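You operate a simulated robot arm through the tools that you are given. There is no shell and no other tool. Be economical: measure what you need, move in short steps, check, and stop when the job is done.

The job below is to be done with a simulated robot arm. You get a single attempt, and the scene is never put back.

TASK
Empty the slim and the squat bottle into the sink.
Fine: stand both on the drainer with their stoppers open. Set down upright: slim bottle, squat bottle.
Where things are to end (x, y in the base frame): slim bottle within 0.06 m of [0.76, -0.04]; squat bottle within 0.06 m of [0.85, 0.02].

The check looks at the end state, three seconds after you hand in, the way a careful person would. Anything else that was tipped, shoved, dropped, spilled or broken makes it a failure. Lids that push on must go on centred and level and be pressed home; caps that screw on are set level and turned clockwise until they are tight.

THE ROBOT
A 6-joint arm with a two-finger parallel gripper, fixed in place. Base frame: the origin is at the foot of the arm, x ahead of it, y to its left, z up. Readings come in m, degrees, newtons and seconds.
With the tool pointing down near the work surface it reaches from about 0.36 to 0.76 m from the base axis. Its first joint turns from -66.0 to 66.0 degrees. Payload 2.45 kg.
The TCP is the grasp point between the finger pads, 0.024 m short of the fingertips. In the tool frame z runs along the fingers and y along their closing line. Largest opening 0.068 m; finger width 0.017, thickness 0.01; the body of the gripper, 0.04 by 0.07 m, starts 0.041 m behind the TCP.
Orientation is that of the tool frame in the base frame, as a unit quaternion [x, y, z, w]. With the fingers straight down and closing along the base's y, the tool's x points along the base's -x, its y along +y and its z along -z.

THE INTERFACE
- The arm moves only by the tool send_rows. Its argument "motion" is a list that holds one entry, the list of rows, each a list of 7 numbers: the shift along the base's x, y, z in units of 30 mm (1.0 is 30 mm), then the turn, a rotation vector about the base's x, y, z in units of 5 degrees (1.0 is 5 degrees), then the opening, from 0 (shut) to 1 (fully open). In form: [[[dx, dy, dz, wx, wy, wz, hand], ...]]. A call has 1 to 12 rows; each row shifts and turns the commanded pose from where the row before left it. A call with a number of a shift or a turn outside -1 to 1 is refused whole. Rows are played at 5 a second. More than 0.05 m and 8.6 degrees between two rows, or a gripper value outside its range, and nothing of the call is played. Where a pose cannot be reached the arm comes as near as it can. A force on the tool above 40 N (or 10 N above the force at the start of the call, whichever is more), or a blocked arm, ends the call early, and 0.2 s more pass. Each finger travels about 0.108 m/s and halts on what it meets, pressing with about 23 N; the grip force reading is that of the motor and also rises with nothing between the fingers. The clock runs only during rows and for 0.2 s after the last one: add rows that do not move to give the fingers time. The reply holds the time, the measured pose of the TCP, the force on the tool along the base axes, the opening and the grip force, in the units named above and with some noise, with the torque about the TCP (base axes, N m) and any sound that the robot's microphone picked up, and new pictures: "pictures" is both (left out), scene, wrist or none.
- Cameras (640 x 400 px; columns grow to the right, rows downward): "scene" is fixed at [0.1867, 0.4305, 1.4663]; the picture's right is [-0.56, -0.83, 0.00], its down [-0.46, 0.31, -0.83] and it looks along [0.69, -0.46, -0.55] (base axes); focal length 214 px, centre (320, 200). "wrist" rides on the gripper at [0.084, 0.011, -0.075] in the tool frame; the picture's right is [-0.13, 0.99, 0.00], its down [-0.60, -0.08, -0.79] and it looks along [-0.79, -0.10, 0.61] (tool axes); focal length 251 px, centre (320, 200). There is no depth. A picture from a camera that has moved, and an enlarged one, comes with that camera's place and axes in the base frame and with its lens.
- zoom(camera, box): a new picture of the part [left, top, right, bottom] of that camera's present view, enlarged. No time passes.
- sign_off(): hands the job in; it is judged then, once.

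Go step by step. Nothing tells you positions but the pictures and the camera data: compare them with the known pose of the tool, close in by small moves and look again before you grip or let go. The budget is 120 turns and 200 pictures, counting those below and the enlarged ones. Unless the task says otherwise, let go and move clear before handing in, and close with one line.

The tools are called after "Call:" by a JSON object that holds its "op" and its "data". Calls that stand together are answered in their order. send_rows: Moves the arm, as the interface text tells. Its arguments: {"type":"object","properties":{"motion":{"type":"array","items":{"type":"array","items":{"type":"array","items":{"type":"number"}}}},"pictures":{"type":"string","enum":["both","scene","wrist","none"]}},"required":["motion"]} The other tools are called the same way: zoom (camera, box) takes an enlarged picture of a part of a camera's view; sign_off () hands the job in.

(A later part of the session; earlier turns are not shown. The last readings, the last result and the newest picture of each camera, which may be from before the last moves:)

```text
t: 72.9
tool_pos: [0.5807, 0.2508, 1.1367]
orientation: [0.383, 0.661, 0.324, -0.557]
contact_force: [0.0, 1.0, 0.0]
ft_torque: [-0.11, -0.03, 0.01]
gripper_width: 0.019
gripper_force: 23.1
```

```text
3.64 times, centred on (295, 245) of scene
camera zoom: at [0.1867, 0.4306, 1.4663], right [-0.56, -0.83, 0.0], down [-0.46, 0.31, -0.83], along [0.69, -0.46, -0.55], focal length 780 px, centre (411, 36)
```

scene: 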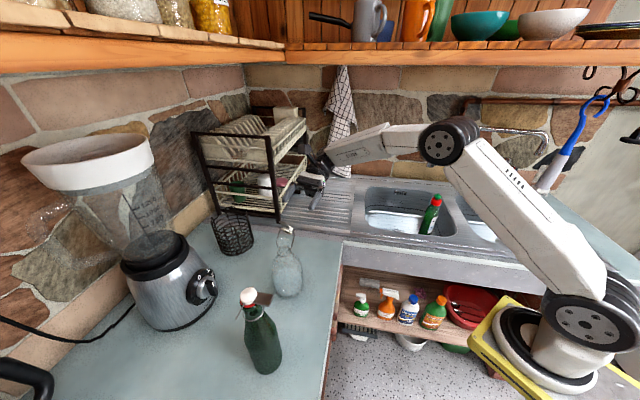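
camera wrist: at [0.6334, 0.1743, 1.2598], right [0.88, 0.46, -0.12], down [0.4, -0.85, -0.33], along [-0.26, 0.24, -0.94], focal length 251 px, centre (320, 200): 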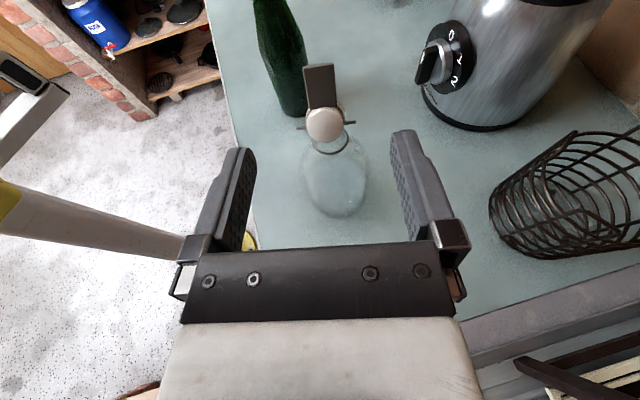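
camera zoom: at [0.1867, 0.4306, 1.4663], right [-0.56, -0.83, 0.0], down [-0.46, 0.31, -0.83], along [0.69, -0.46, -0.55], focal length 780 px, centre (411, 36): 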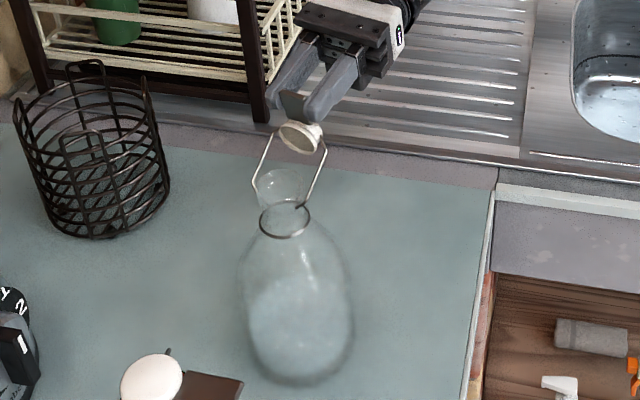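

Call:
{"op": "send_rows", "data": {"motion": [[[0.1, -0.173, -0.1, 0.866, 0.5, 0, 0.1], [0.1, -0.173, -0.13, 0.866, 0.5, 0, 0.1], [0.095, -0.165, -0.15, 0.866, 0.5, 0, 0.1], [0.09, -0.156, -0.17, 0.866, 0.5, 0, 0.1]]], "pictures": "none"}}

Call:
{"op": "zoom", "data": {"camera": "scene", "box": [250, 190, 340, 300]}}

```text
t: 73.9
tool_pos: [0.5911, 0.2301, 1.123]
orientation: [-0.319, -0.554, -0.387, 0.665]
contact_force: [4.4, -3.6, 17.5]
ft_torque: [0.4, 0.28, -0.02]
gripper_width: 0.0193
gripper_force: 23.3
```

```text
3.64 times, centred on (295, 245) of scene
camera zoom: at [0.1865, 0.4303, 1.4664], right [-0.56, -0.83, 0.0], down [-0.46, 0.31, -0.83], along [0.69, -0.46, -0.55], focal length 780 px, centre (411, 36)
```

zoom: 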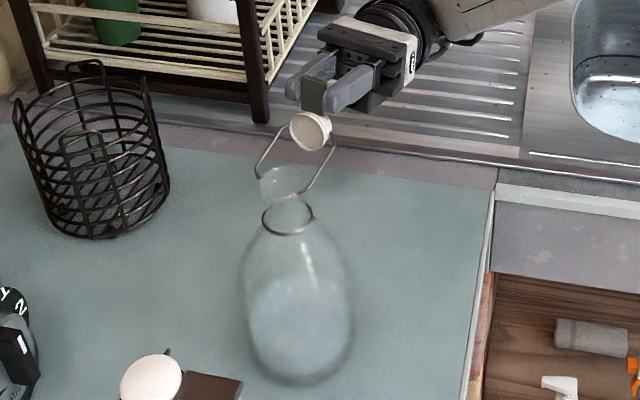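

Now about 100° open and starting to meet resistance. Releasing and backing off to check it stays.

Call:
{"op": "send_rows", "data": {"motion": [[[0, 0, 0.05, 0, 0, 0, 0.4], [0, 0, 0, 0, 0, 0, 0.7], [0.2, -0.35, 0, 0, 0, 0, 1], [0.5, -0.85, 0.1, 0, 0, 0, 1], [0.5, -0.85, 0.3, 0, 0, 0, 1], [0, 0, 0, 0, 0, 0, 1]]], "pictures": "none"}}

Call:
{"op": "zoom", "data": {"camera": "scene", "box": [250, 190, 340, 300]}}

Call:
{"op": "zoom", "data": {"camera": "wrist", "box": [220, 40, 420, 220]}}

```text
t: 75.3
tool_pos: [0.6148, 0.2022, 1.1308]
orientation: [-0.329, -0.555, -0.388, 0.658]
contact_force: [0.6, -0.3, 0.2]
ft_torque: [0.02, -0.02, -0.03]
gripper_width: 0.0677
gripper_force: 0.1
out of reach, approached as far as the arm can: row 4, 5
```

```text
3.64 times, centred on (295, 245) of scene
camera zoom: at [0.1867, 0.4305, 1.4663], right [-0.56, -0.83, 0.0], down [-0.46, 0.31, -0.83], along [0.69, -0.46, -0.55], focal length 780 px, centre (411, 36)
```

zoom: 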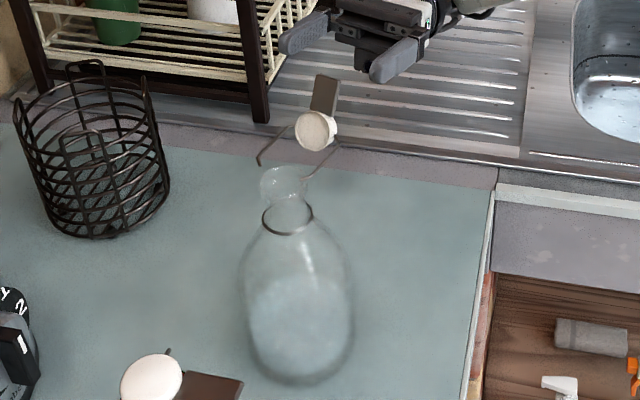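

```text
2.22 times, centred on (320, 130) of wrist
camera zoom: at [0.6661, 0.1282, 1.2009], right [0.86, 0.5, -0.13], down [0.26, -0.64, -0.73], along [-0.44, 0.59, -0.67], focal length 559 px, centre (320, 356)
```

zoom: 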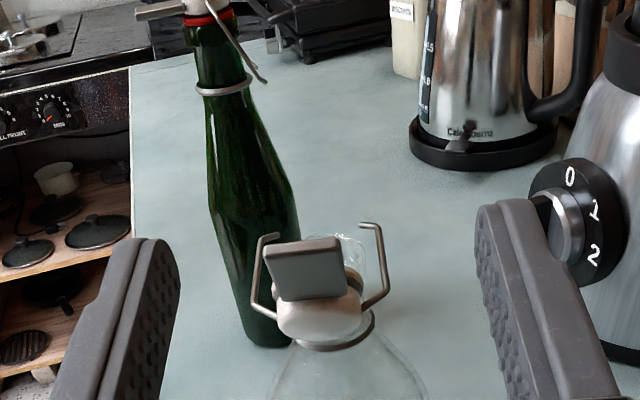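

The stopper now rests open by itself on the back side, cap at about (0.575, 0.254, 1.095). Next I go back to tool-down above the upright tab so I can twist the bottle until the stopper faces away from the robot, leaving the neck free to grip.

Call:
{"op": "send_rows", "data": {"motion": [[[0, 0, 0.8, -0.2, -0.115, 0, 1], [0, 0, 0.8, -1, -0.577, 0, 1], [0, 0, 0.8, -1, -0.577, 0, 1], [0, 0, 0.5, -1, -0.577, 0, 1], [0, 0, 0, -1, -0.577, 0, 1], [0, 0, 0, -1, -0.577, 0, 1], [0, 0, 0, -1, -0.577, 0, 1], [0, 0, 0, -1, -0.577, 0, 1], [0, 0, 0, -1, -0.577, 0, 1], [0, 0, 0, -1, -0.577, 0, 1], [0, 0, 0, -1, -0.577, 0, 1], [0, 0, 0, -1, -0.577, 0, 1]]], "pictures": "none"}}

Call:
{"op": "send_rows", "data": {"motion": [[[-0.2, 0.3, 0, -1, -0.577, 0, 1], [-0.2, 0.3, 0, -1, -0.577, 0, 1], [-0.2, 0.3, 0, -1, -0.577, 0, 1], [-0.25, 0.3, 0, -1, -0.577, 0, 1], [-0.2, 0.1, 0, -1, -0.577, 0, 1], [0, 0, 0, -1, -0.577, 0, 1], [0, 0, 0, 0, 0, 0, 1]]], "pictures": "wrist"}}

Call:
{"op": "zoom", "data": {"camera": "scene", "box": [250, 190, 340, 300]}}

```text
t: 77.9
tool_pos: [0.6137, 0.2066, 1.2166]
orientation: [0.476, 0.824, 0.154, -0.265]
contact_force: [-0.6, 0.9, 0.5]
ft_torque: [0.0, 0.06, 0.01]
gripper_width: 0.0681
gripper_force: 0.1
out of reach, approached as far as the arm can: row 1
```

```text
t: 79.5
tool_pos: [0.5813, 0.2457, 1.218]
orientation: [0.499, 0.866, 0.004, -0.008]
contact_force: [0.6, -0.1, 0.7]
ft_torque: [-0.02, -0.02, 0.02]
gripper_width: 0.0681
gripper_force: 0.1
camera wrist: at [0.5489, 0.3214, 1.2934], right [0.92, 0.38, 0.0], down [0.24, -0.57, 0.78], along [0.3, -0.72, -0.62], focal length 251 px, centre (320, 200)
```

wrist: 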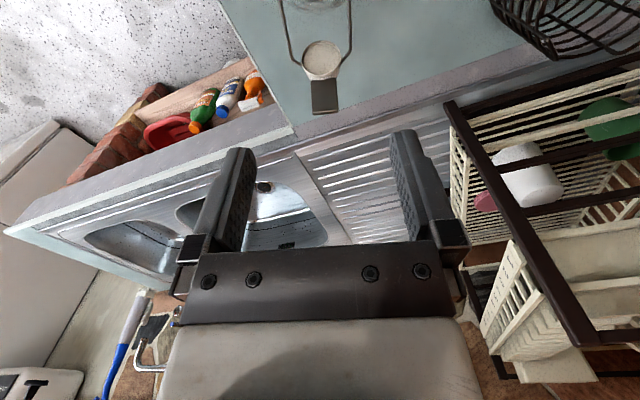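

```text
3.64 times, centred on (295, 245) of scene
camera zoom: at [0.1867, 0.4305, 1.4663], right [-0.56, -0.83, 0.0], down [-0.46, 0.31, -0.83], along [0.69, -0.46, -0.55], focal length 780 px, centre (411, 36)
```

zoom: 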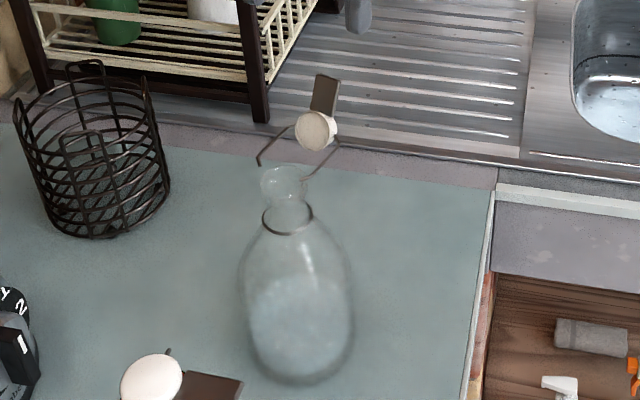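

Call:
{"op": "send_rows", "data": {"motion": [[[0.22, -0.32, 0, 0, 0, 0, 1], [0, 0, -0.9, 0, 0, 0, 1], [0, 0, -0.9, 0, 0, 0, 1], [0, 0, -0.9, 0, 0, 0, 1], [0, 0, -0.2, 0, 0, 0, 1], [0, 0, 0, 0, 0, 0, 1]]], "pictures": "none"}}

Call:
{"op": "zoom", "data": {"camera": "wrist", "box": [220, 60, 420, 240]}}

Call:
{"op": "zoom", "data": {"camera": "scene", "box": [250, 190, 340, 300]}}

```text
t: 80.9
tool_pos: [0.5882, 0.236, 1.1304]
orientation: [0.5, 0.866, 0.005, -0.009]
contact_force: [0.6, -0.3, -0.2]
ft_torque: [0.0, 0.0, -0.01]
gripper_width: 0.068
gripper_force: 0.0
```

```text
2.22 times, centred on (320, 150) of wrist
camera zoom: at [0.5561, 0.3112, 1.2061], right [0.92, 0.38, 0.0], down [0.24, -0.57, 0.78], along [0.3, -0.72, -0.62], focal length 559 px, centre (320, 311)
```

zoom: 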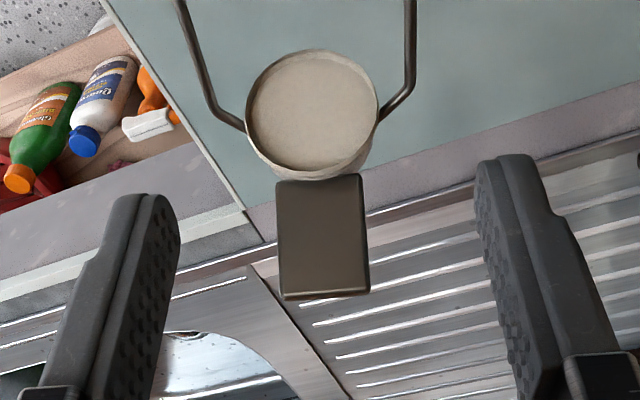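

```text
3.64 times, centred on (295, 245) of scene
camera zoom: at [0.1867, 0.4305, 1.4663], right [-0.56, -0.83, 0.0], down [-0.46, 0.31, -0.83], along [0.69, -0.46, -0.55], focal length 780 px, centre (411, 36)
```

zoom: 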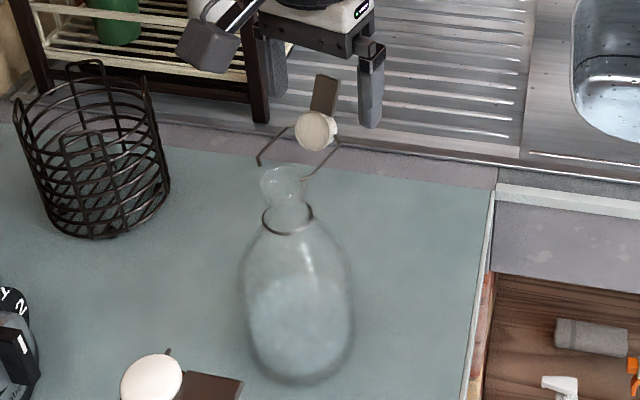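

Call:
{"op": "send_rows", "data": {"motion": [[[0, 0, 0, 0, 0, 0, 0.5], [0, 0, 0, 0, 0, 0, 0.36], [0, 0, 0, 0, 0, 0, 0.3], [0, 0, 0, 0, 0, 0, 0.15], [0, 0, 0, 0, 0, 0, 0.15], [0.1634, 0.1082, 0, 0, 0, 1, 0.15], [0.1534, 0.122, 0, 0, 0, 1, 0.15], [0.1422, 0.1349, 0, 0, 0, 1, 0.15], [0, 0, 0, 0, 0, 0, 0.15]]], "pictures": "none"}}

Call:
{"op": "zoom", "data": {"camera": "scene", "box": [250, 190, 340, 300]}}

```text
t: 82.9
tool_pos: [0.6022, 0.246, 1.1298]
orientation: [0.382, 0.924, 0.004, -0.008]
contact_force: [-0.8, -0.3, -0.6]
ft_torque: [-0.1, -0.15, 0.02]
gripper_width: 0.0195
gripper_force: 23.5
```

```text
3.64 times, centred on (295, 245) of scene
camera zoom: at [0.1868, 0.4306, 1.4663], right [-0.56, -0.83, 0.0], down [-0.46, 0.31, -0.83], along [0.69, -0.46, -0.55], focal length 780 px, centre (411, 36)
```

zoom: 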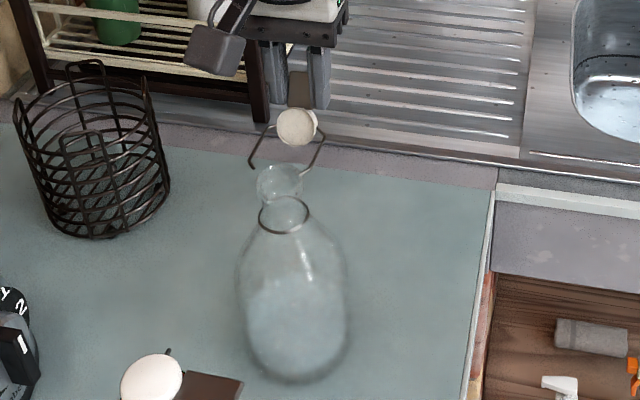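

Call:
{"op": "send_rows", "data": {"motion": [[[0.1299, 0.1468, 0, 0, 0, 1, 0.15], [0.1166, 0.1576, 0, 0, 0, 1, 0.15], [0.1024, 0.1671, 0, 0, 0, 1, 0.15], [0.0875, 0.1754, 0, 0, 0, 1, 0.15], [0.0718, 0.1824, 0, 0, 0, 1, 0.15], [0.0557, 0.1879, 0, 0, 0, 1, 0.15], [0.0391, 0.1921, 0, 0, 0, 1, 0.15], [0.0222, 0.1947, 0, 0, 0, 1, 0.15], [0.0051, 0.1959, 0, 0, 0, 1, 0.15], [-0.012, 0.1956, 0, 0, 0, 1, 0.15], [-0.029, 0.1938, 0, 0, 0, 1, 0.15], [-0.0458, 0.1906, 0, 0, 0, 1, 0.15]]], "pictures": "none"}}

Call:
{"op": "zoom", "data": {"camera": "scene", "box": [250, 190, 340, 300]}}

```text
t: 85.5
tool_pos: [0.6191, 0.3119, 1.1288]
orientation: [-0.131, 0.991, -0.001, -0.01]
contact_force: [0.7, 0.8, -0.3]
ft_torque: [0.1, -0.11, -0.02]
gripper_width: 0.0194
gripper_force: 23.2
```

```text
3.64 times, centred on (295, 245) of scene
camera zoom: at [0.1868, 0.4306, 1.4663], right [-0.56, -0.83, 0.0], down [-0.46, 0.31, -0.83], along [0.69, -0.46, -0.55], focal length 780 px, centre (411, 36)
```

zoom: 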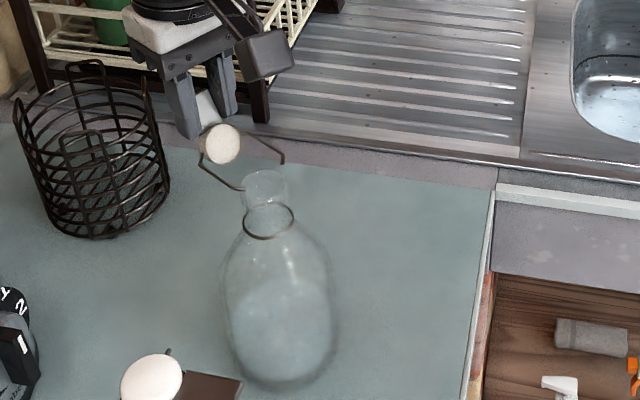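

The stopper now faces away from the robot. Releasing, then moving back and pitching the tool forward 60° for a neck grip.

Call:
{"op": "send_rows", "data": {"motion": [[[0, 0, 0, 0, 0, 0, 0.5], [0, 0, 0.3, 0, 0, 0, 1], [0, 0, 0.9, 0, 0, 0, 1], [0, 0, 0.9, 0, 0, 0, 1], [0, 0, 0.9, 0, 0, 1, 1], [-0.6, -0.2, 0, 0, 0, 1, 1], [-0.6, -0.2, 0, 0.46, -0.99, 0, 1], [-0.6, -0.2, 0, 0.46, -0.99, 0, 1], [-0.6, -0.2, 0, 0.46, -0.99, 0, 1], [-0.6, -0.2, 0, 0.46, -0.99, 0, 1], [-0.6, -0.2, 0, 0.46, -0.99, 0, 1], [-0.6, -0.2, 0, 0.46, -0.99, 0, 1]]], "pictures": "none"}}

Call:
{"op": "send_rows", "data": {"motion": [[[-0.2, -0.1, -0.3, 0.46, -0.99, 0, 1], [0, 0, -0.5, 0.46, -0.99, 0, 1], [0, 0, -0.5, 0.46, -0.99, 0, 1], [0, 0, -0.7, 0.46, -0.99, 0, 1], [0, 0, -0.7, 0.46, -0.99, 0, 1], [0, 0, 0, 0, 0, 0, 1]]]}}

```text
t: 88.1
tool_pos: [0.4929, 0.2682, 1.2204]
orientation: [-0.209, 0.939, 0.06, 0.267]
contact_force: [0.0, 0.0, -0.2]
ft_torque: [0.01, 0.05, -0.01]
gripper_width: 0.0679
gripper_force: 0.0
```

```text
t: 89.5
tool_pos: [0.4928, 0.2585, 1.1587]
orientation: [-0.185, 0.869, 0.08, 0.451]
contact_force: [0.3, 0.6, -0.7]
ft_torque: [0.02, 0.05, 0.0]
gripper_width: 0.068
gripper_force: 0.0
out of reach, approached as far as the arm can: row 4, 5
camera wrist: at [0.3856, 0.2237, 1.1339], right [-0.32, 0.94, 0.08], down [-0.25, -0.16, 0.95], along [0.91, 0.29, 0.29], focal length 251 px, centre (320, 200)
```

scene: 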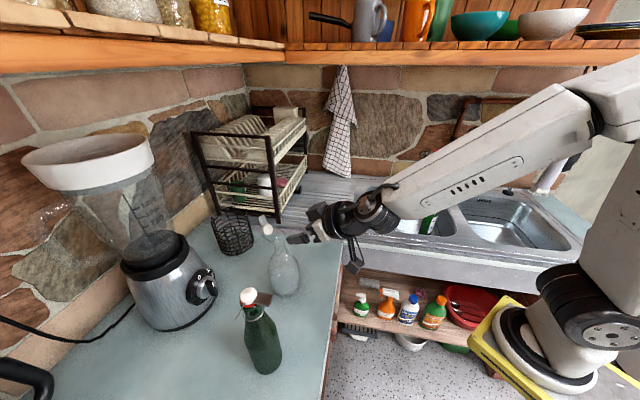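
wrist: 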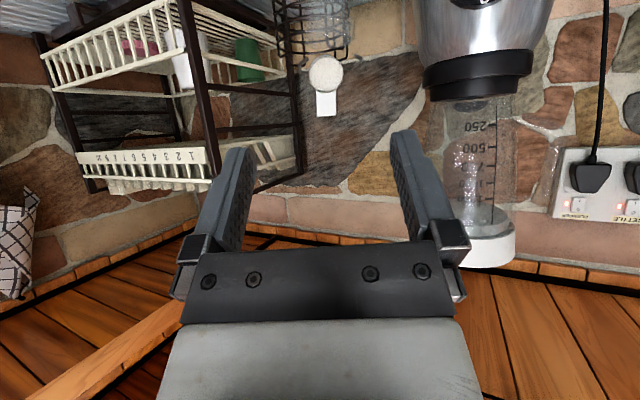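

Pitch tops out near 54° here, so I'll use about 50°. Moving to a pre-grip point in front of the neck and looking.

Call:
{"op": "send_rows", "data": {"motion": [[[0.15, 0.3, -0.5, -0.38, 0.82, 0, 1], [0.2, 0.3, -0.8, 0, 0, 0, 1], [0, 0, 0, 0, 0, 0, 1]]], "pictures": "wrist"}}

Call:
{"op": "zoom", "data": {"camera": "scene", "box": [250, 190, 340, 300]}}

```text
t: 90.3
tool_pos: [0.502, 0.2768, 1.1203]
orientation: [-0.189, 0.886, 0.073, 0.417]
contact_force: [0.5, -0.4, -0.1]
ft_torque: [0.01, -0.05, -0.02]
gripper_width: 0.0679
gripper_force: 0.1
camera wrist: at [0.3945, 0.2406, 1.1035], right [-0.32, 0.95, 0.07], down [-0.18, -0.13, 0.97], along [0.93, 0.3, 0.22], focal length 251 px, centre (320, 200)
```

wrist: 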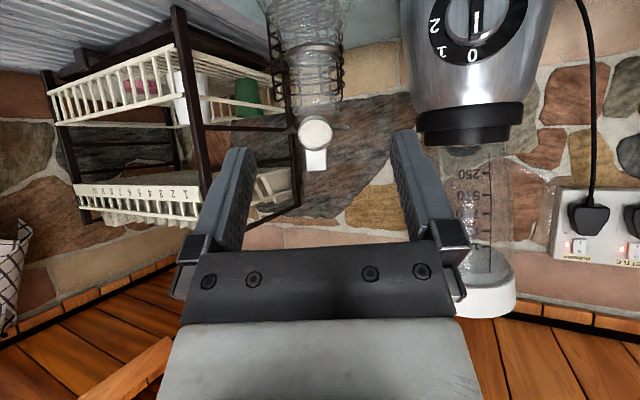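

```text
3.64 times, centred on (295, 245) of scene
camera zoom: at [0.1867, 0.4305, 1.4663], right [-0.56, -0.83, 0.0], down [-0.46, 0.31, -0.83], along [0.69, -0.46, -0.55], focal length 780 px, centre (411, 36)
```

zoom: 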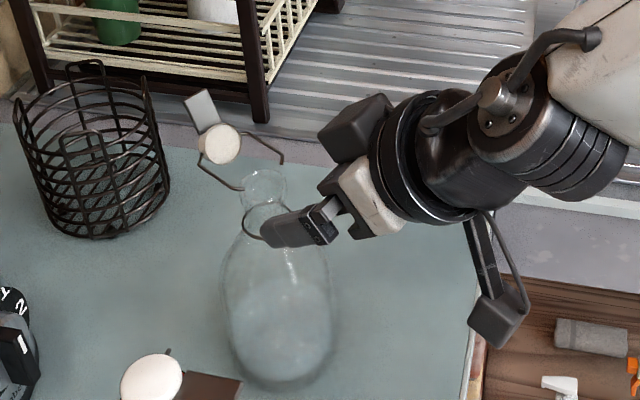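

Call:
{"op": "zoom", "data": {"camera": "wrist", "box": [240, 0, 400, 190]}}

```text
2.11 times, centred on (320, 95) of wrist
camera zoom: at [0.3945, 0.2406, 1.1035], right [-0.32, 0.95, 0.07], down [-0.18, -0.13, 0.97], along [0.93, 0.3, 0.22], focal length 529 px, centre (320, 421)
```

zoom: 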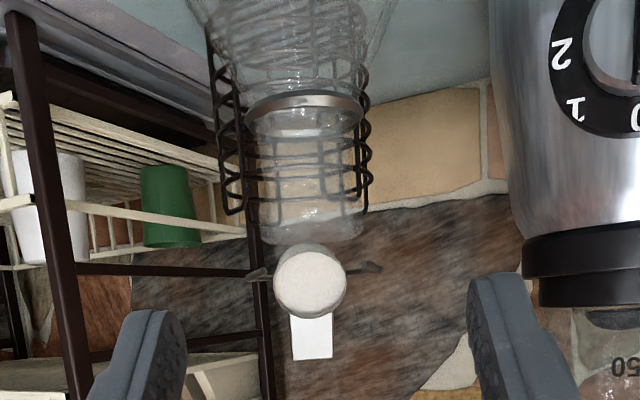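

The neck spans about z 1.047–1.083 and its axis is ~6 mm right of the tool line. Moving in along the tool axis with that correction.

Call:
{"op": "send_rows", "data": {"motion": [[[0.3, 0.0, -0.2, 0, 0, 0, 1], [0.45, 0.15, -0.45, 0, 0, 0, 1], [0.45, 0.15, -0.45, 0, 0, 0, 1], [0.43, 0.14, -0.47, 0, 0, 0, 1], [0, 0, 0, 0, 0, 0, 1]]], "pictures": "none"}}

Call:
{"op": "zoom", "data": {"camera": "wrist", "box": [200, 60, 440, 260]}}

Call:
{"op": "zoom", "data": {"camera": "scene", "box": [250, 190, 340, 300]}}

```text
t: 91.5
tool_pos: [0.5511, 0.2907, 1.0726]
orientation: [-0.189, 0.886, 0.072, 0.417]
contact_force: [-0.4, 0.0, 0.4]
ft_torque: [-0.03, 0.0, 0.01]
gripper_width: 0.0679
gripper_force: 0.1
```

```text
2.00 times, centred on (320, 160) of wrist
camera zoom: at [0.4433, 0.2549, 1.0564], right [-0.32, 0.95, 0.07], down [-0.18, -0.13, 0.97], along [0.93, 0.3, 0.22], focal length 503 px, centre (320, 280)
```

zoom: 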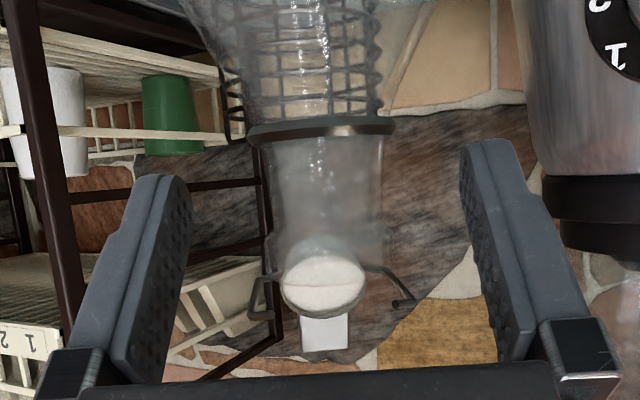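

```text
3.64 times, centred on (295, 245) of scene
camera zoom: at [0.1867, 0.4305, 1.4663], right [-0.56, -0.83, 0.0], down [-0.46, 0.31, -0.83], along [0.69, -0.46, -0.55], focal length 780 px, centre (411, 36)
```

zoom: 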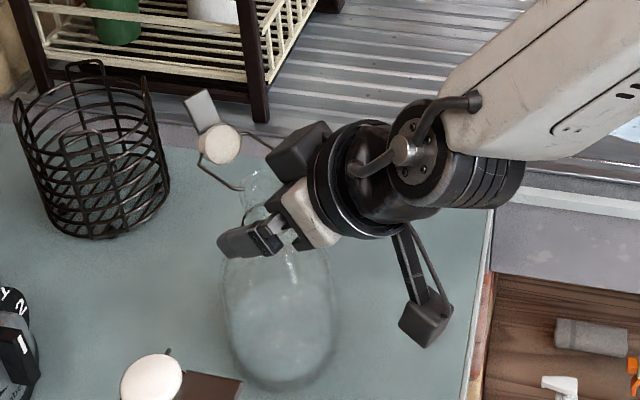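

Neck is centred between the pads. Gripping.

Call:
{"op": "send_rows", "data": {"motion": [[[0, 0, 0, 0, 0, 0, 0.7], [0, 0, 0, 0, 0, 0, 0.55], [0, 0, 0, 0, 0, 0, 0.48], [0, 0, 0, 0, 0, 0, 0.42], [0, 0, 0, 0, 0, 0, 0.2], [0, 0, 0, 0, 0, 0, 0.1], [0, 0, 0, 0, 0, 0, 0.0]]], "pictures": "none"}}

Call:
{"op": "send_rows", "data": {"motion": [[[0, 0, 0.15, 0, 0, 0, 0], [0, 0, 0.25, 0, 0, 0, 0], [0, 0, 0.3, 0, 0, 0, 0], [0, 0, 0, 0, 0, 0, 0]]], "pictures": "wrist"}}

Call:
{"op": "zoom", "data": {"camera": "scene", "box": [250, 190, 340, 310]}}

```text
t: 93.1
tool_pos: [0.5505, 0.2898, 1.0739]
orientation: [-0.189, 0.886, 0.072, 0.417]
contact_force: [0.2, 0.2, 0.2]
ft_torque: [0.12, 0.06, 0.0]
gripper_width: 0.0303
gripper_force: 23.2
```

```text
t: 94.1
tool_pos: [0.5514, 0.2899, 1.0948]
orientation: [-0.189, 0.886, 0.073, 0.417]
contact_force: [0.0, 0.2, -5.4]
ft_torque: [-0.05, 0.1, -0.02]
gripper_width: 0.0297
gripper_force: 22.8
camera wrist: at [0.4435, 0.2544, 1.0781], right [-0.32, 0.95, 0.07], down [-0.18, -0.13, 0.97], along [0.93, 0.3, 0.21], focal length 251 px, centre (320, 200)
```

wrist: 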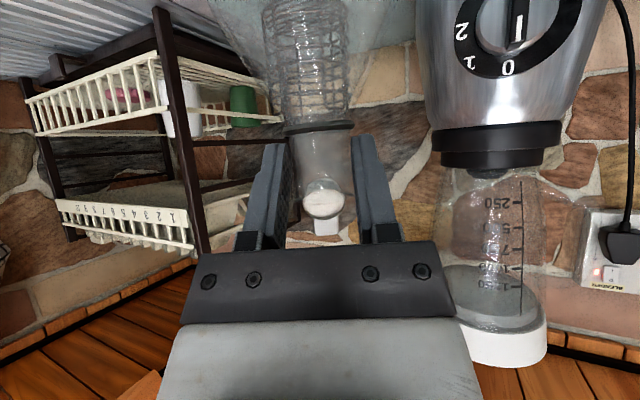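

```text
3.33 times, centred on (295, 250) of scene
camera zoom: at [0.1868, 0.4306, 1.4663], right [-0.56, -0.83, 0.0], down [-0.46, 0.31, -0.83], along [0.69, -0.46, -0.55], focal length 715 px, centre (403, 33)
```

zoom: 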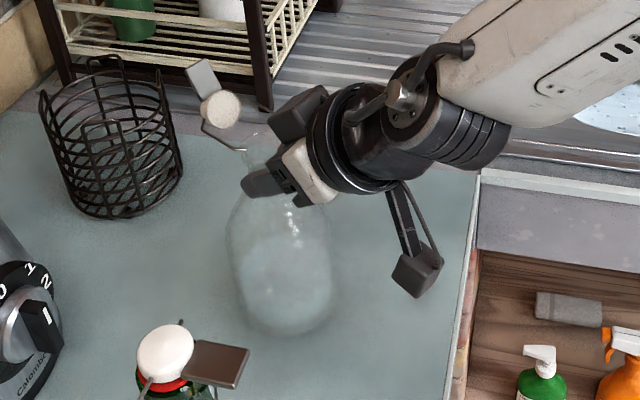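

The bottle is lifted (about 5.4 N). I'll raise it and carry it level over the left basin.

Call:
{"op": "send_rows", "data": {"motion": [[[0, 0, 0.5, 0, 0, 0, 0], [0, 0, 0.6, 0, 0, 0, 0], [0.13, -0.5, 0.5, 0, 0, -0.4, 0], [0.135, -0.833, 0.2, 0, 0, -0.4, 0], [0.135, -0.833, 0, 0, 0, -0.4, 0], [0.135, -0.833, 0, 0, 0, -0.4, 0], [0.135, -0.833, 0, 0, 0, -0.4, 0], [0.135, -0.833, 0, 0, 0, -0.4, 0], [0.135, -0.833, 0, 0, 0, -0.4, 0], [0.135, -0.833, 0, 0, 0, -0.4, 0], [0.135, -0.833, 0, 0, 0, -0.4, 0], [0.135, -0.833, 0, 0, 0, -0.4, 0]]], "pictures": "none"}}

Call:
{"op": "send_rows", "data": {"motion": [[[0.135, -0.833, 0, 0, 0, -0.4, 0], [0.135, -0.833, 0, 0, 0, -0.4, 0], [0.135, -0.833, 0, 0, 0, -0.4, 0], [0.135, -0.833, 0, 0, 0, -0.4, 0], [0.135, -0.833, 0, 0, 0, -0.4, 0], [0.135, -0.833, 0, 0, 0, -0.4, 0], [0.135, -0.833, 0, 0, 0, -0.4, 0], [0.135, -0.833, 0, 0, 0, -0.4, 0], [0.135, -0.833, 0, 0, 0, -0.4, 0], [0.135, -0.833, 0, 0, 0, -0.4, 0], [0.135, -0.833, 0, 0, 0, -0.4, 0], [0, -0.5, 0, 0, 0, -0.4, 0]]]}}

```text
t: 96.7
tool_pos: [0.5903, 0.0497, 1.148]
orientation: [-0.033, 0.906, -0.002, 0.423]
contact_force: [-0.1, -1.0, -3.9]
ft_torque: [0.02, 0.07, 0.01]
gripper_width: 0.0298
gripper_force: 23.2
```

```text
t: 99.3
tool_pos: [0.6341, -0.224, 1.1477]
orientation: [0.157, 0.893, -0.089, 0.414]
contact_force: [-0.4, 0.3, -4.3]
ft_torque: [0.06, 0.07, 0.0]
gripper_width: 0.0294
gripper_force: 22.6
out of reach, approached as far as the arm can: row 6, 7
camera wrist: at [0.5326, -0.1759, 1.1315], right [0.43, 0.9, 0.07], down [-0.22, 0.03, 0.97], along [0.88, -0.43, 0.21], focal length 251 px, centre (320, 200)
```

scene: 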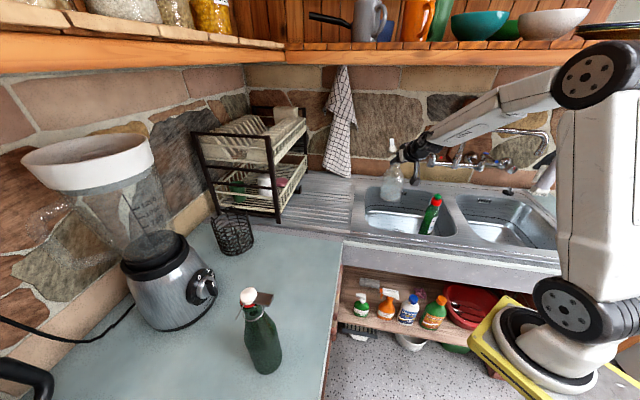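
wrist: 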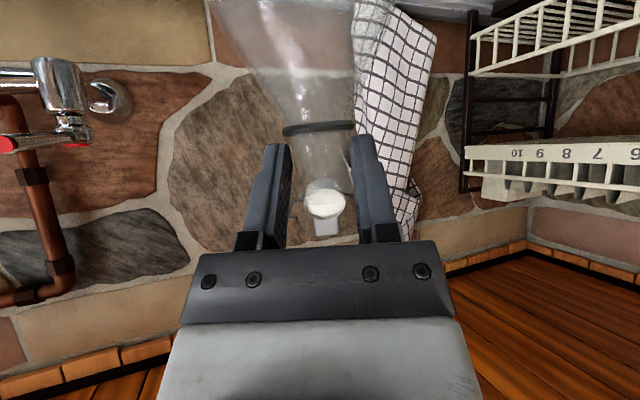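

Bottle is above the left basin. I'll centre it slightly and start tilting (top to the right), in small batches while checking reach.

Call:
{"op": "send_rows", "data": {"motion": [[[0.1, -0.6, 0, 0, 0, 0, 0], [0.1, -0.6, 0, 0, 0, 0, 0], [0, 0, 0, 0.927, -0.375, 0, 0], [0, 0, 0, 0.927, -0.375, 0, 0], [0, 0, 0, 0.927, -0.375, 0, 0], [0, 0, 0, 0.927, -0.375, 0, 0]]], "pictures": "none"}}

Call:
{"op": "zoom", "data": {"camera": "scene", "box": [340, 110, 480, 250]}}

```text
t: 100.7
tool_pos: [0.6411, -0.2594, 1.1483]
orientation: [0.227, 0.866, 0.066, 0.441]
contact_force: [0.4, -0.4, -6.2]
ft_torque: [-0.12, 0.1, 0.0]
gripper_width: 0.0296
gripper_force: 23.1
```

```text
2.86 times, centred on (410, 180) of scene
camera zoom: at [0.1868, 0.4305, 1.4663], right [-0.56, -0.83, 0.0], down [-0.46, 0.31, -0.83], along [0.69, -0.46, -0.55], focal length 613 px, centre (63, 257)
```

zoom: 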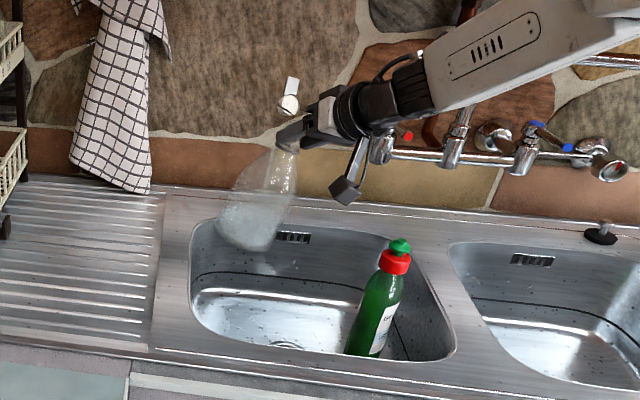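

Call:
{"op": "send_rows", "data": {"motion": [[[0, 0, 0, 0.927, -0.375, 0, 0], [0, 0, 0, 0.927, -0.375, 0, 0], [0, 0, 0, 0.927, -0.375, 0, 0], [0, 0, 0, 0.927, -0.375, 0, 0], [0, 0, 0, 0.927, -0.375, 0, 0]]], "pictures": "none"}}

Call:
{"op": "zoom", "data": {"camera": "scene", "box": [340, 110, 480, 250]}}

```text
t: 101.9
tool_pos: [0.6408, -0.2589, 1.1477]
orientation: [0.304, 0.796, 0.257, 0.456]
contact_force: [-0.4, -0.2, -5.5]
ft_torque: [-0.28, 0.22, 0.02]
gripper_width: 0.0292
gripper_force: 23.0
```

```text
2.86 times, centred on (410, 180) of scene
camera zoom: at [0.1868, 0.4305, 1.4663], right [-0.56, -0.83, 0.0], down [-0.46, 0.31, -0.83], along [0.69, -0.46, -0.55], focal length 613 px, centre (63, 257)
```

zoom: 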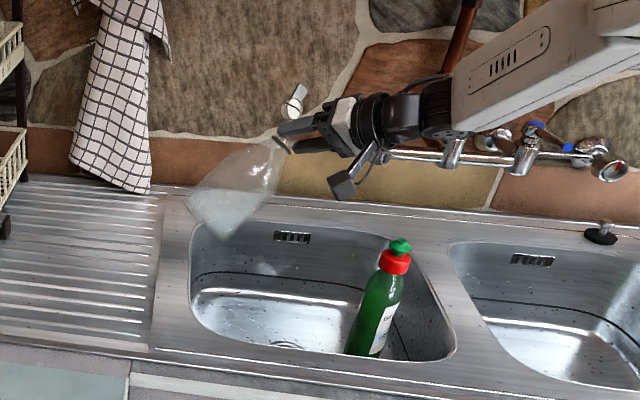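

Call:
{"op": "send_rows", "data": {"motion": [[[0, 0, 0, 0.927, -0.375, 0, 0], [0, 0, 0, 0.927, -0.375, 0, 0], [0, 0, 0, 0.927, -0.375, 0, 0], [0, 0, 0, 0.927, -0.375, 0, 0], [0, 0, 0, 0.927, -0.375, 0, 0]]], "pictures": "none"}}

Call:
{"op": "zoom", "data": {"camera": "scene", "box": [340, 110, 480, 250]}}

```text
t: 103.1
tool_pos: [0.6406, -0.2594, 1.1473]
orientation: [0.367, 0.689, 0.435, 0.448]
contact_force: [0.5, 0.3, -5.9]
ft_torque: [-0.44, 0.28, 0.0]
gripper_width: 0.0296
gripper_force: 22.4
```

```text
2.86 times, centred on (410, 180) of scene
camera zoom: at [0.1868, 0.4305, 1.4663], right [-0.56, -0.83, 0.0], down [-0.46, 0.31, -0.83], along [0.69, -0.46, -0.55], focal length 613 px, centre (63, 257)
```

zoom: 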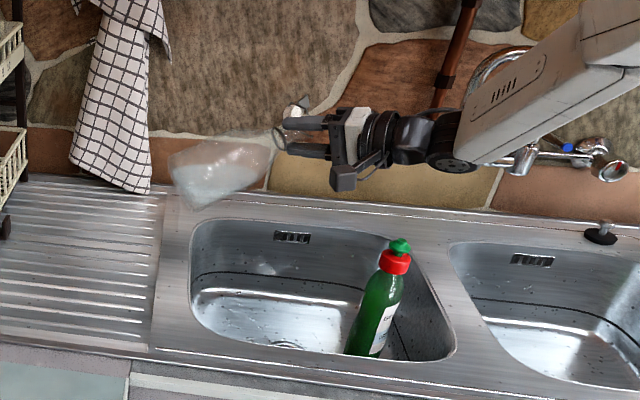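

Call:
{"op": "send_rows", "data": {"motion": [[[0, 0, 0, 0.927, -0.375, 0, 0], [0, 0, 0, 0.927, -0.375, 0, 0], [0, 0, 0, 0.927, -0.375, 0, 0], [0, 0, 0, 0.927, -0.375, 0, 0], [0, 0, 0, 0, 0, 0, 0]]], "pictures": "none"}}

Call:
{"op": "zoom", "data": {"camera": "scene", "box": [340, 110, 480, 250]}}

```text
t: 104.3
tool_pos: [0.6402, -0.2611, 1.1486]
orientation: [0.406, 0.58, 0.563, 0.427]
contact_force: [-0.3, -0.3, -5.6]
ft_torque: [-0.43, 0.28, 0.02]
gripper_width: 0.0293
gripper_force: 23.4
```

```text
2.86 times, centred on (410, 180) of scene
camera zoom: at [0.1868, 0.4305, 1.4663], right [-0.56, -0.83, 0.0], down [-0.46, 0.31, -0.83], along [0.69, -0.46, -0.55], focal length 613 px, centre (63, 257)
```

zoom: 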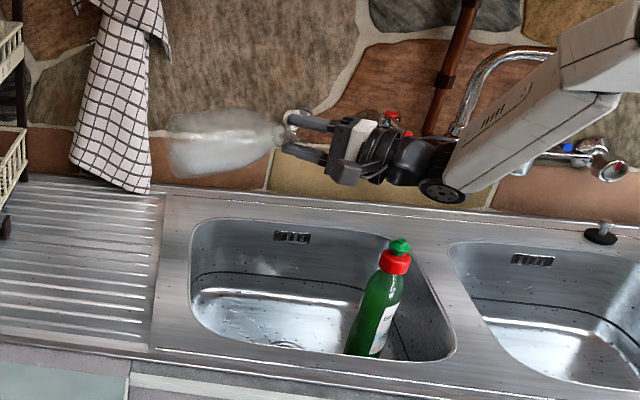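

Call:
{"op": "send_rows", "data": {"motion": [[[0, 0, 0, 0.927, -0.375, 0, 0], [0, 0, 0, 0.927, -0.375, 0, 0], [0, 0, 0, 0.927, -0.375, 0, 0], [0, 0, 0, 0.927, -0.375, 0, 0], [0, 0, 0, 0, 0, 0, 0]]], "pictures": "none"}}

Call:
{"op": "zoom", "data": {"camera": "scene", "box": [340, 110, 480, 250]}}

```text
t: 105.5
tool_pos: [0.6408, -0.2584, 1.1493]
orientation: [0.432, 0.453, 0.674, 0.393]
contact_force: [1.0, -0.1, -3.9]
ft_torque: [-0.31, 0.22, -0.02]
gripper_width: 0.0292
gripper_force: 22.9
```

```text
2.86 times, centred on (410, 180) of scene
camera zoom: at [0.1868, 0.4305, 1.4663], right [-0.56, -0.83, 0.0], down [-0.46, 0.31, -0.83], along [0.69, -0.46, -0.55], focal length 613 px, centre (63, 257)
```

zoom: 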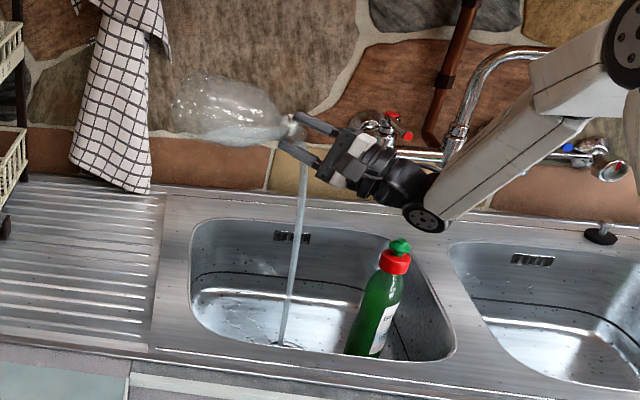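

Water is streaming cleanly into the basin. Tilting a little more and holding until it's empty.

Call:
{"op": "send_rows", "data": {"motion": [[[0, 0, 0, 0.927, -0.375, 0, 0], [0, 0, 0, 0.927, -0.375, 0, 0], [0, 0, 0, 0.927, -0.375, 0, 0], [0, 0, 0, 0, 0, 0, 0], [0, 0, 0, 0, 0, 0, 0], [0, 0, 0, 0, 0, 0, 0], [0, 0, 0, 0, 0, 0, 0], [0, 0, 0, 0, 0, 0, 0], [0, 0, 0, 0, 0, 0, 0], [0, 0, 0, 0, 0, 0, 0]]], "pictures": "none"}}

Call:
{"op": "zoom", "data": {"camera": "scene", "box": [340, 110, 480, 250]}}

```text
t: 107.7
tool_pos: [0.6404, -0.2589, 1.1491]
orientation: [0.442, 0.349, 0.744, 0.36]
contact_force: [0.0, -0.6, -4.3]
ft_torque: [-0.25, 0.13, 0.01]
gripper_width: 0.0293
gripper_force: 23.2
```

```text
2.86 times, centred on (410, 180) of scene
camera zoom: at [0.1868, 0.4305, 1.4663], right [-0.56, -0.83, 0.0], down [-0.46, 0.31, -0.83], along [0.69, -0.46, -0.55], focal length 613 px, centre (63, 257)
```

zoom: 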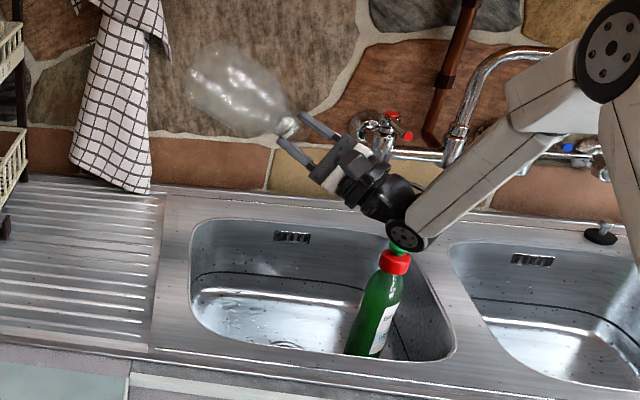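

Call:
{"op": "zoom", "data": {"camera": "scene", "box": [370, 110, 430, 160]}}

Call:
{"op": "zoom", "data": {"camera": "wrist", "box": [160, 0, 480, 240]}}

```text
8.00 times, centred on (400, 135) of scene
camera zoom: at [0.1868, 0.4305, 1.4663], right [-0.56, -0.83, 0.0], down [-0.46, 0.31, -0.83], along [0.69, -0.46, -0.55], focal length 1716 px, centre (-320, 720)
```

zoom: 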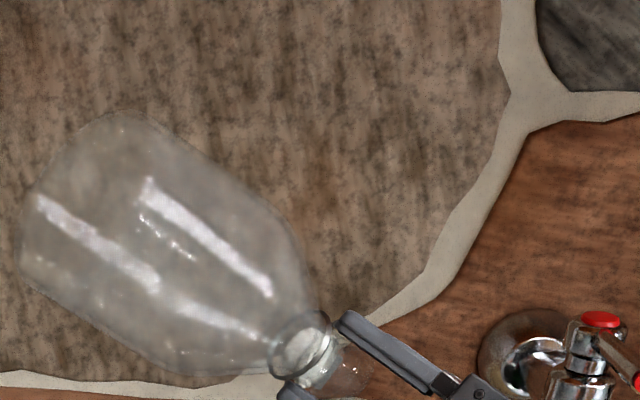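

```text
1.67 times, centred on (320, 120) of wrist
camera zoom: at [0.5394, -0.21, 1.1643], right [-0.18, -0.6, 0.78], down [-0.49, -0.63, -0.6], along [0.85, -0.49, -0.18], focal length 419 px, centre (320, 333)
```

zoom: 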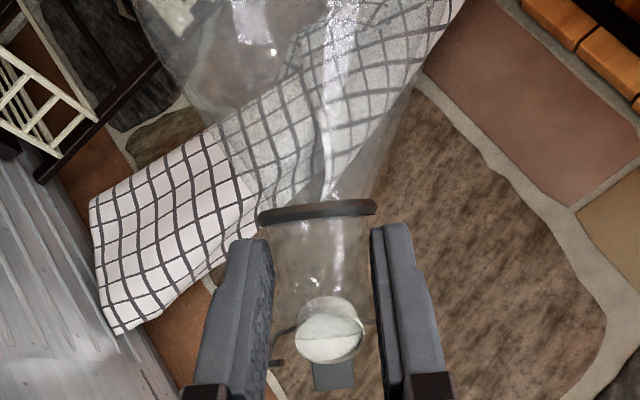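

Call:
{"op": "send_rows", "data": {"motion": [[[0, 0, 0.1, 0.927, -0.375, 0, 0], [0, 0, 0.1, 0.927, -0.375, 0, 0], [0, 0, 0.1, 0.927, -0.375, 0, 0], [0, 0, 0, 0, 0, 0, 0], [0, 0, 0, 0, 0, 0, 0], [0, 0, 0, 0, 0, 0, 0], [0, 0, 0, 0, 0, 0, 0], [0, 0, 0, 0, 0, 0, 0]]], "pictures": "none"}}

Call:
{"op": "zoom", "data": {"camera": "scene", "box": [340, 90, 480, 230]}}

```text
t: 109.5
tool_pos: [0.6403, -0.2586, 1.1571]
orientation: [0.446, 0.237, 0.802, 0.32]
contact_force: [-0.5, 0.1, -3.4]
ft_torque: [-0.16, 0.16, 0.02]
gripper_width: 0.0289
gripper_force: 22.9
```

```text
2.86 times, centred on (410, 160) of scene
camera zoom: at [0.1868, 0.4305, 1.4663], right [-0.56, -0.83, 0.0], down [-0.46, 0.31, -0.83], along [0.69, -0.46, -0.55], focal length 613 px, centre (63, 314)
```

zoom: 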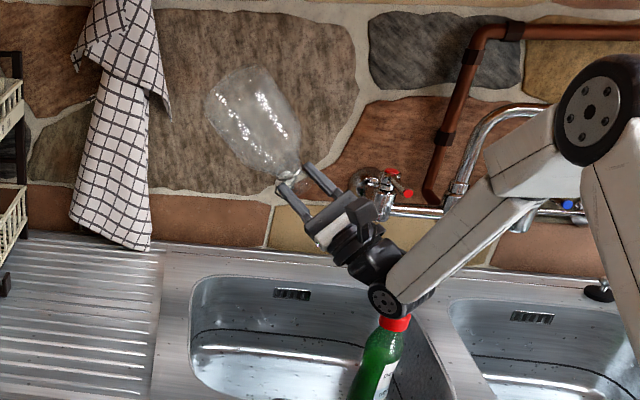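

The bottle is empty (3.4 N). Rotating it back upright.

Call:
{"op": "send_rows", "data": {"motion": [[[0, 0, 0, -0.927, 0.375, 0, 0], [0, 0, 0, -0.927, 0.375, 0, 0], [0, 0, 0, -0.927, 0.375, 0, 0], [0, 0, 0, -0.927, 0.375, 0, 0], [0, 0, 0, -0.927, 0.375, 0, 0], [0, 0, 0, -0.927, 0.375, 0, 0], [0, 0, 0, -0.927, 0.375, 0, 0], [0, 0, 0, -0.927, 0.375, 0, 0], [0, 0, 0, -0.927, 0.375, 0, 0], [0, 0, 0, -0.927, 0.375, 0, 0], [0, 0, 0, -0.927, 0.375, 0, 0], [0, 0, 0, -0.927, 0.375, 0, 0]]], "pictures": "none"}}

Call:
{"op": "send_rows", "data": {"motion": [[[0, 0, 0, -0.927, 0.375, 0, 0], [0, 0, 0, -0.927, 0.375, 0, 0], [0, 0, 0, -0.927, 0.375, 0, 0], [0, 0, 0, -0.927, 0.375, 0, 0], [0, 0, 0, -0.927, 0.375, 0, 0], [0, 0, 0, -0.927, 0.375, 0, 0], [0, 0, 0, -0.927, 0.375, 0, 0], [0, 0, 0, -0.927, 0.375, 0, 0], [0, 0, 0, -0.927, 0.375, 0, 0], [0, 0, 0, -0.927, 0.375, 0, 0], [0, 0, 0, -0.927, 0.375, 0, 0], [0, 0, 0, -0.927, 0.375, 0, 0]]], "pictures": "none"}}

Call:
{"op": "send_rows", "data": {"motion": [[[0, 0, 0, -0.927, 0.375, 0, 0], [0, 0, 0, -0.927, 0.375, 0, 0], [0, 0, 0, -0.927, 0.375, 0, 0], [0, 0, 0, -0.927, 0.375, 0, 0], [0, 0, 0, 0, 0, 0, 0]]]}}

Call:
{"op": "zoom", "data": {"camera": "scene", "box": [340, 110, 480, 250]}}

```text
t: 112.1
tool_pos: [0.6414, -0.259, 1.1578]
orientation: [0.388, 0.637, 0.501, 0.439]
contact_force: [0.5, 0.0, -2.9]
ft_torque: [-0.3, 0.19, -0.02]
gripper_width: 0.0292
gripper_force: 22.8
```

```text
t: 114.7
tool_pos: [0.6408, -0.26, 1.1574]
orientation: [0.226, 0.867, 0.065, 0.44]
contact_force: [-0.1, 0.0, -3.4]
ft_torque: [-0.09, 0.07, -0.01]
gripper_width: 0.0289
gripper_force: 23.1
```

```text
t: 115.9
tool_pos: [0.6403, -0.2588, 1.1564]
orientation: [0.156, 0.893, -0.09, 0.413]
contact_force: [-0.8, -0.2, -3.9]
ft_torque: [0.01, 0.03, 0.03]
gripper_width: 0.0295
gripper_force: 23.2
camera wrist: at [0.5387, -0.2115, 1.1407], right [0.43, 0.9, 0.07], down [-0.22, 0.03, 0.97], along [0.88, -0.43, 0.22], focal length 251 px, centre (320, 200)
```

scene: 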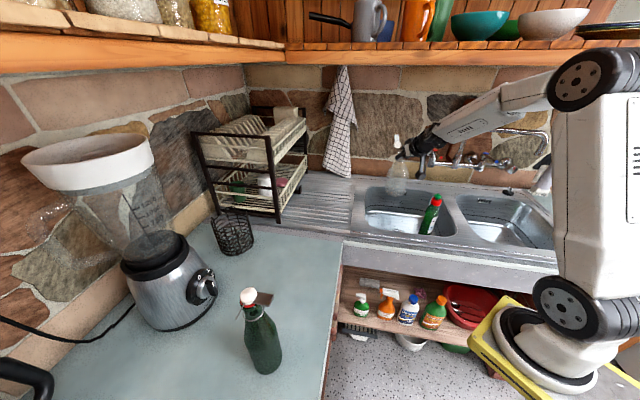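
wrist: 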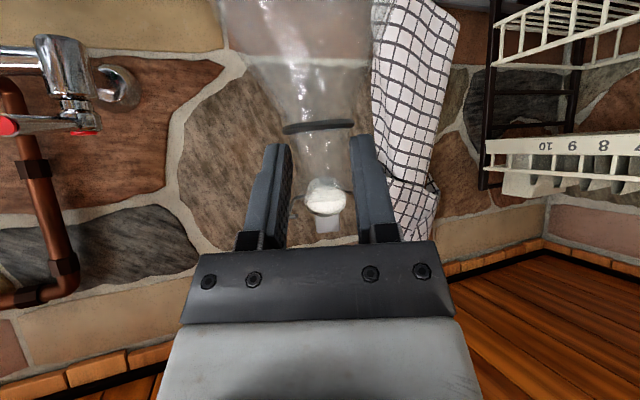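

```text
2.86 times, centred on (410, 180) of scene
camera zoom: at [0.1868, 0.4305, 1.4663], right [-0.56, -0.83, 0.0], down [-0.46, 0.31, -0.83], along [0.69, -0.46, -0.55], focal length 613 px, centre (63, 257)
```

zoom: 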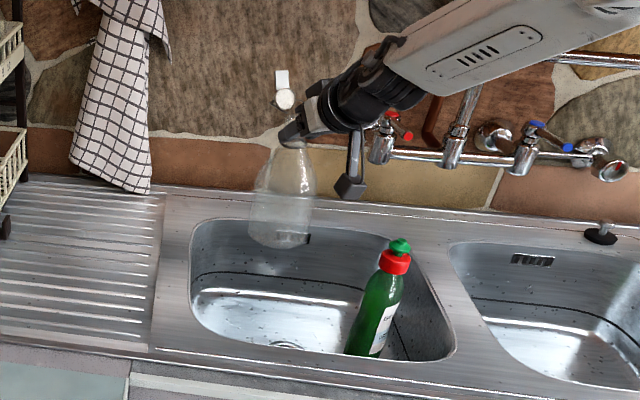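

Empty and upright, stopper still open. I'll carry it to the drainer spot, aiming at (0.825, 0.01).

Call:
{"op": "send_rows", "data": {"motion": [[[0.3, 0.6, 0, 0, 0, 0.4, 0], [0.55, 0.9, 0, 0, 0, 0.4, 0], [0.55, 0.9, 0, 0, 0, 0.4, 0], [0.55, 0.9, 0, 0, 0, 0.4, 0], [0.55, 0.9, 0, 0, 0, 0.4, 0], [0.55, 0.9, 0, 0, 0, 0.4, 0], [0.55, 0.9, 0, 0, 0, 0.4, 0], [0.55, 0.9, 0, 0, 0, 0.4, 0], [0.55, 0.9, 0, 0, 0, 0.4, 0], [0.6, 0.9, 0, 0, 0, 0.4, 0], [0.5, 0.27, 0, 0, 0, 0.4, 0], [0, 0, 0, 0, 0, 0, 0]]]}}

Call:
{"op": "zoom", "data": {"camera": "scene", "box": [260, 110, 400, 250]}}

```text
t: 118.5
tool_pos: [0.7886, -0.0433, 1.1429]
orientation: [-0.017, 0.906, -0.007, 0.423]
contact_force: [-0.4, -0.5, -3.6]
ft_torque: [0.01, 0.06, -0.03]
gripper_width: 0.029
gripper_force: 22.9
out of reach, approached as far as the arm can: row 5, 6, 7, 8, 9, 10
camera wrist: at [0.6749, -0.0373, 1.1263], right [0.06, 1.0, 0.07], down [-0.22, -0.06, 0.97], along [0.97, -0.07, 0.22], focal length 251 px, centre (320, 200)
```

scene: 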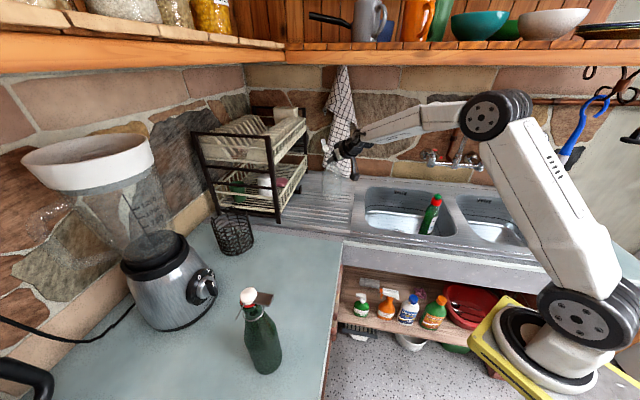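
wrist: 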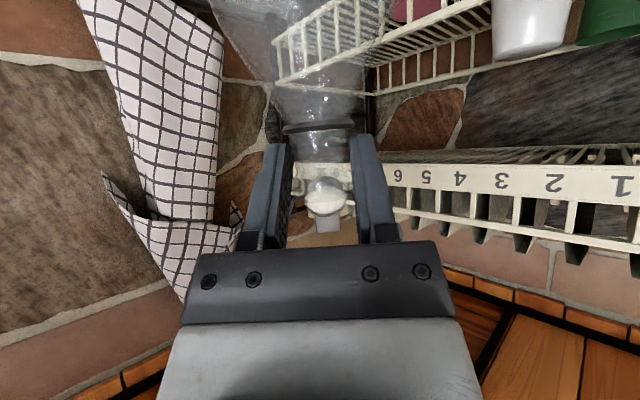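

```text
2.86 times, centred on (330, 180) of scene
camera zoom: at [0.1868, 0.4305, 1.4663], right [-0.56, -0.83, 0.0], down [-0.46, 0.31, -0.83], along [0.69, -0.46, -0.55], focal length 613 px, centre (291, 257)
```

zoom: 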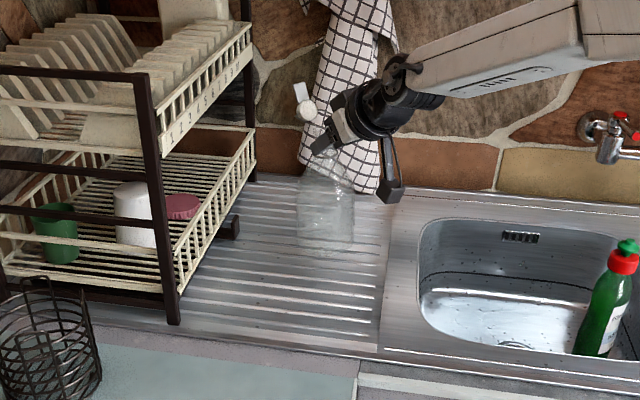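

The reach limit clips at r≈0.79 with this grip. A spot near (0.80, 0.02) is still within 0.05 m of the target, so I'll shift left and begin lowering.

Call:
{"op": "send_rows", "data": {"motion": [[[-0.03, 0.5, 0, 0, 0, 0, 0], [0, 0.5, 0, 0, 0, 0, 0], [0, 0.5, -0.2, 0, 0, 0, 0], [0, 0.55, -0.4, 0, 0, 0, 0], [0, 0, -0.4, 0, 0, 0, 0], [0, 0, 0, 0, 0, 0, 0]]], "pictures": "none"}}

Call:
{"op": "zoom", "data": {"camera": "scene", "box": [260, 110, 400, 250]}}

```text
t: 119.9
tool_pos: [0.7773, -0.0135, 1.1235]
orientation: [-0.025, 0.897, 0.005, 0.441]
contact_force: [0.0, -0.1, -2.7]
ft_torque: [-0.03, 0.11, 0.01]
gripper_width: 0.029
gripper_force: 23.0
out of reach, approached as far as the arm can: row 1, 2, 3, 4, 5
```

```text
2.86 times, centred on (330, 180) of scene
camera zoom: at [0.1868, 0.4305, 1.4663], right [-0.56, -0.83, 0.0], down [-0.46, 0.31, -0.83], along [0.69, -0.46, -0.55], focal length 613 px, centre (291, 257)
```

zoom: 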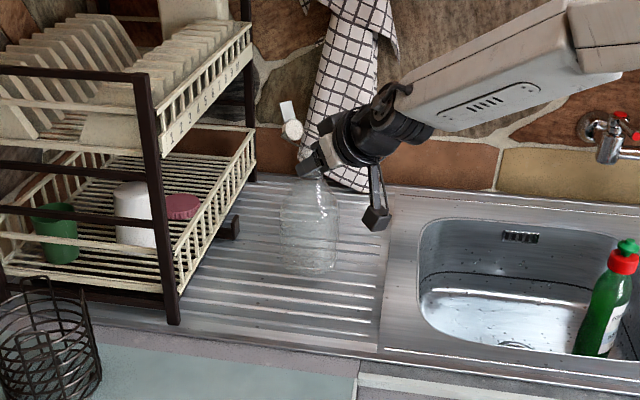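

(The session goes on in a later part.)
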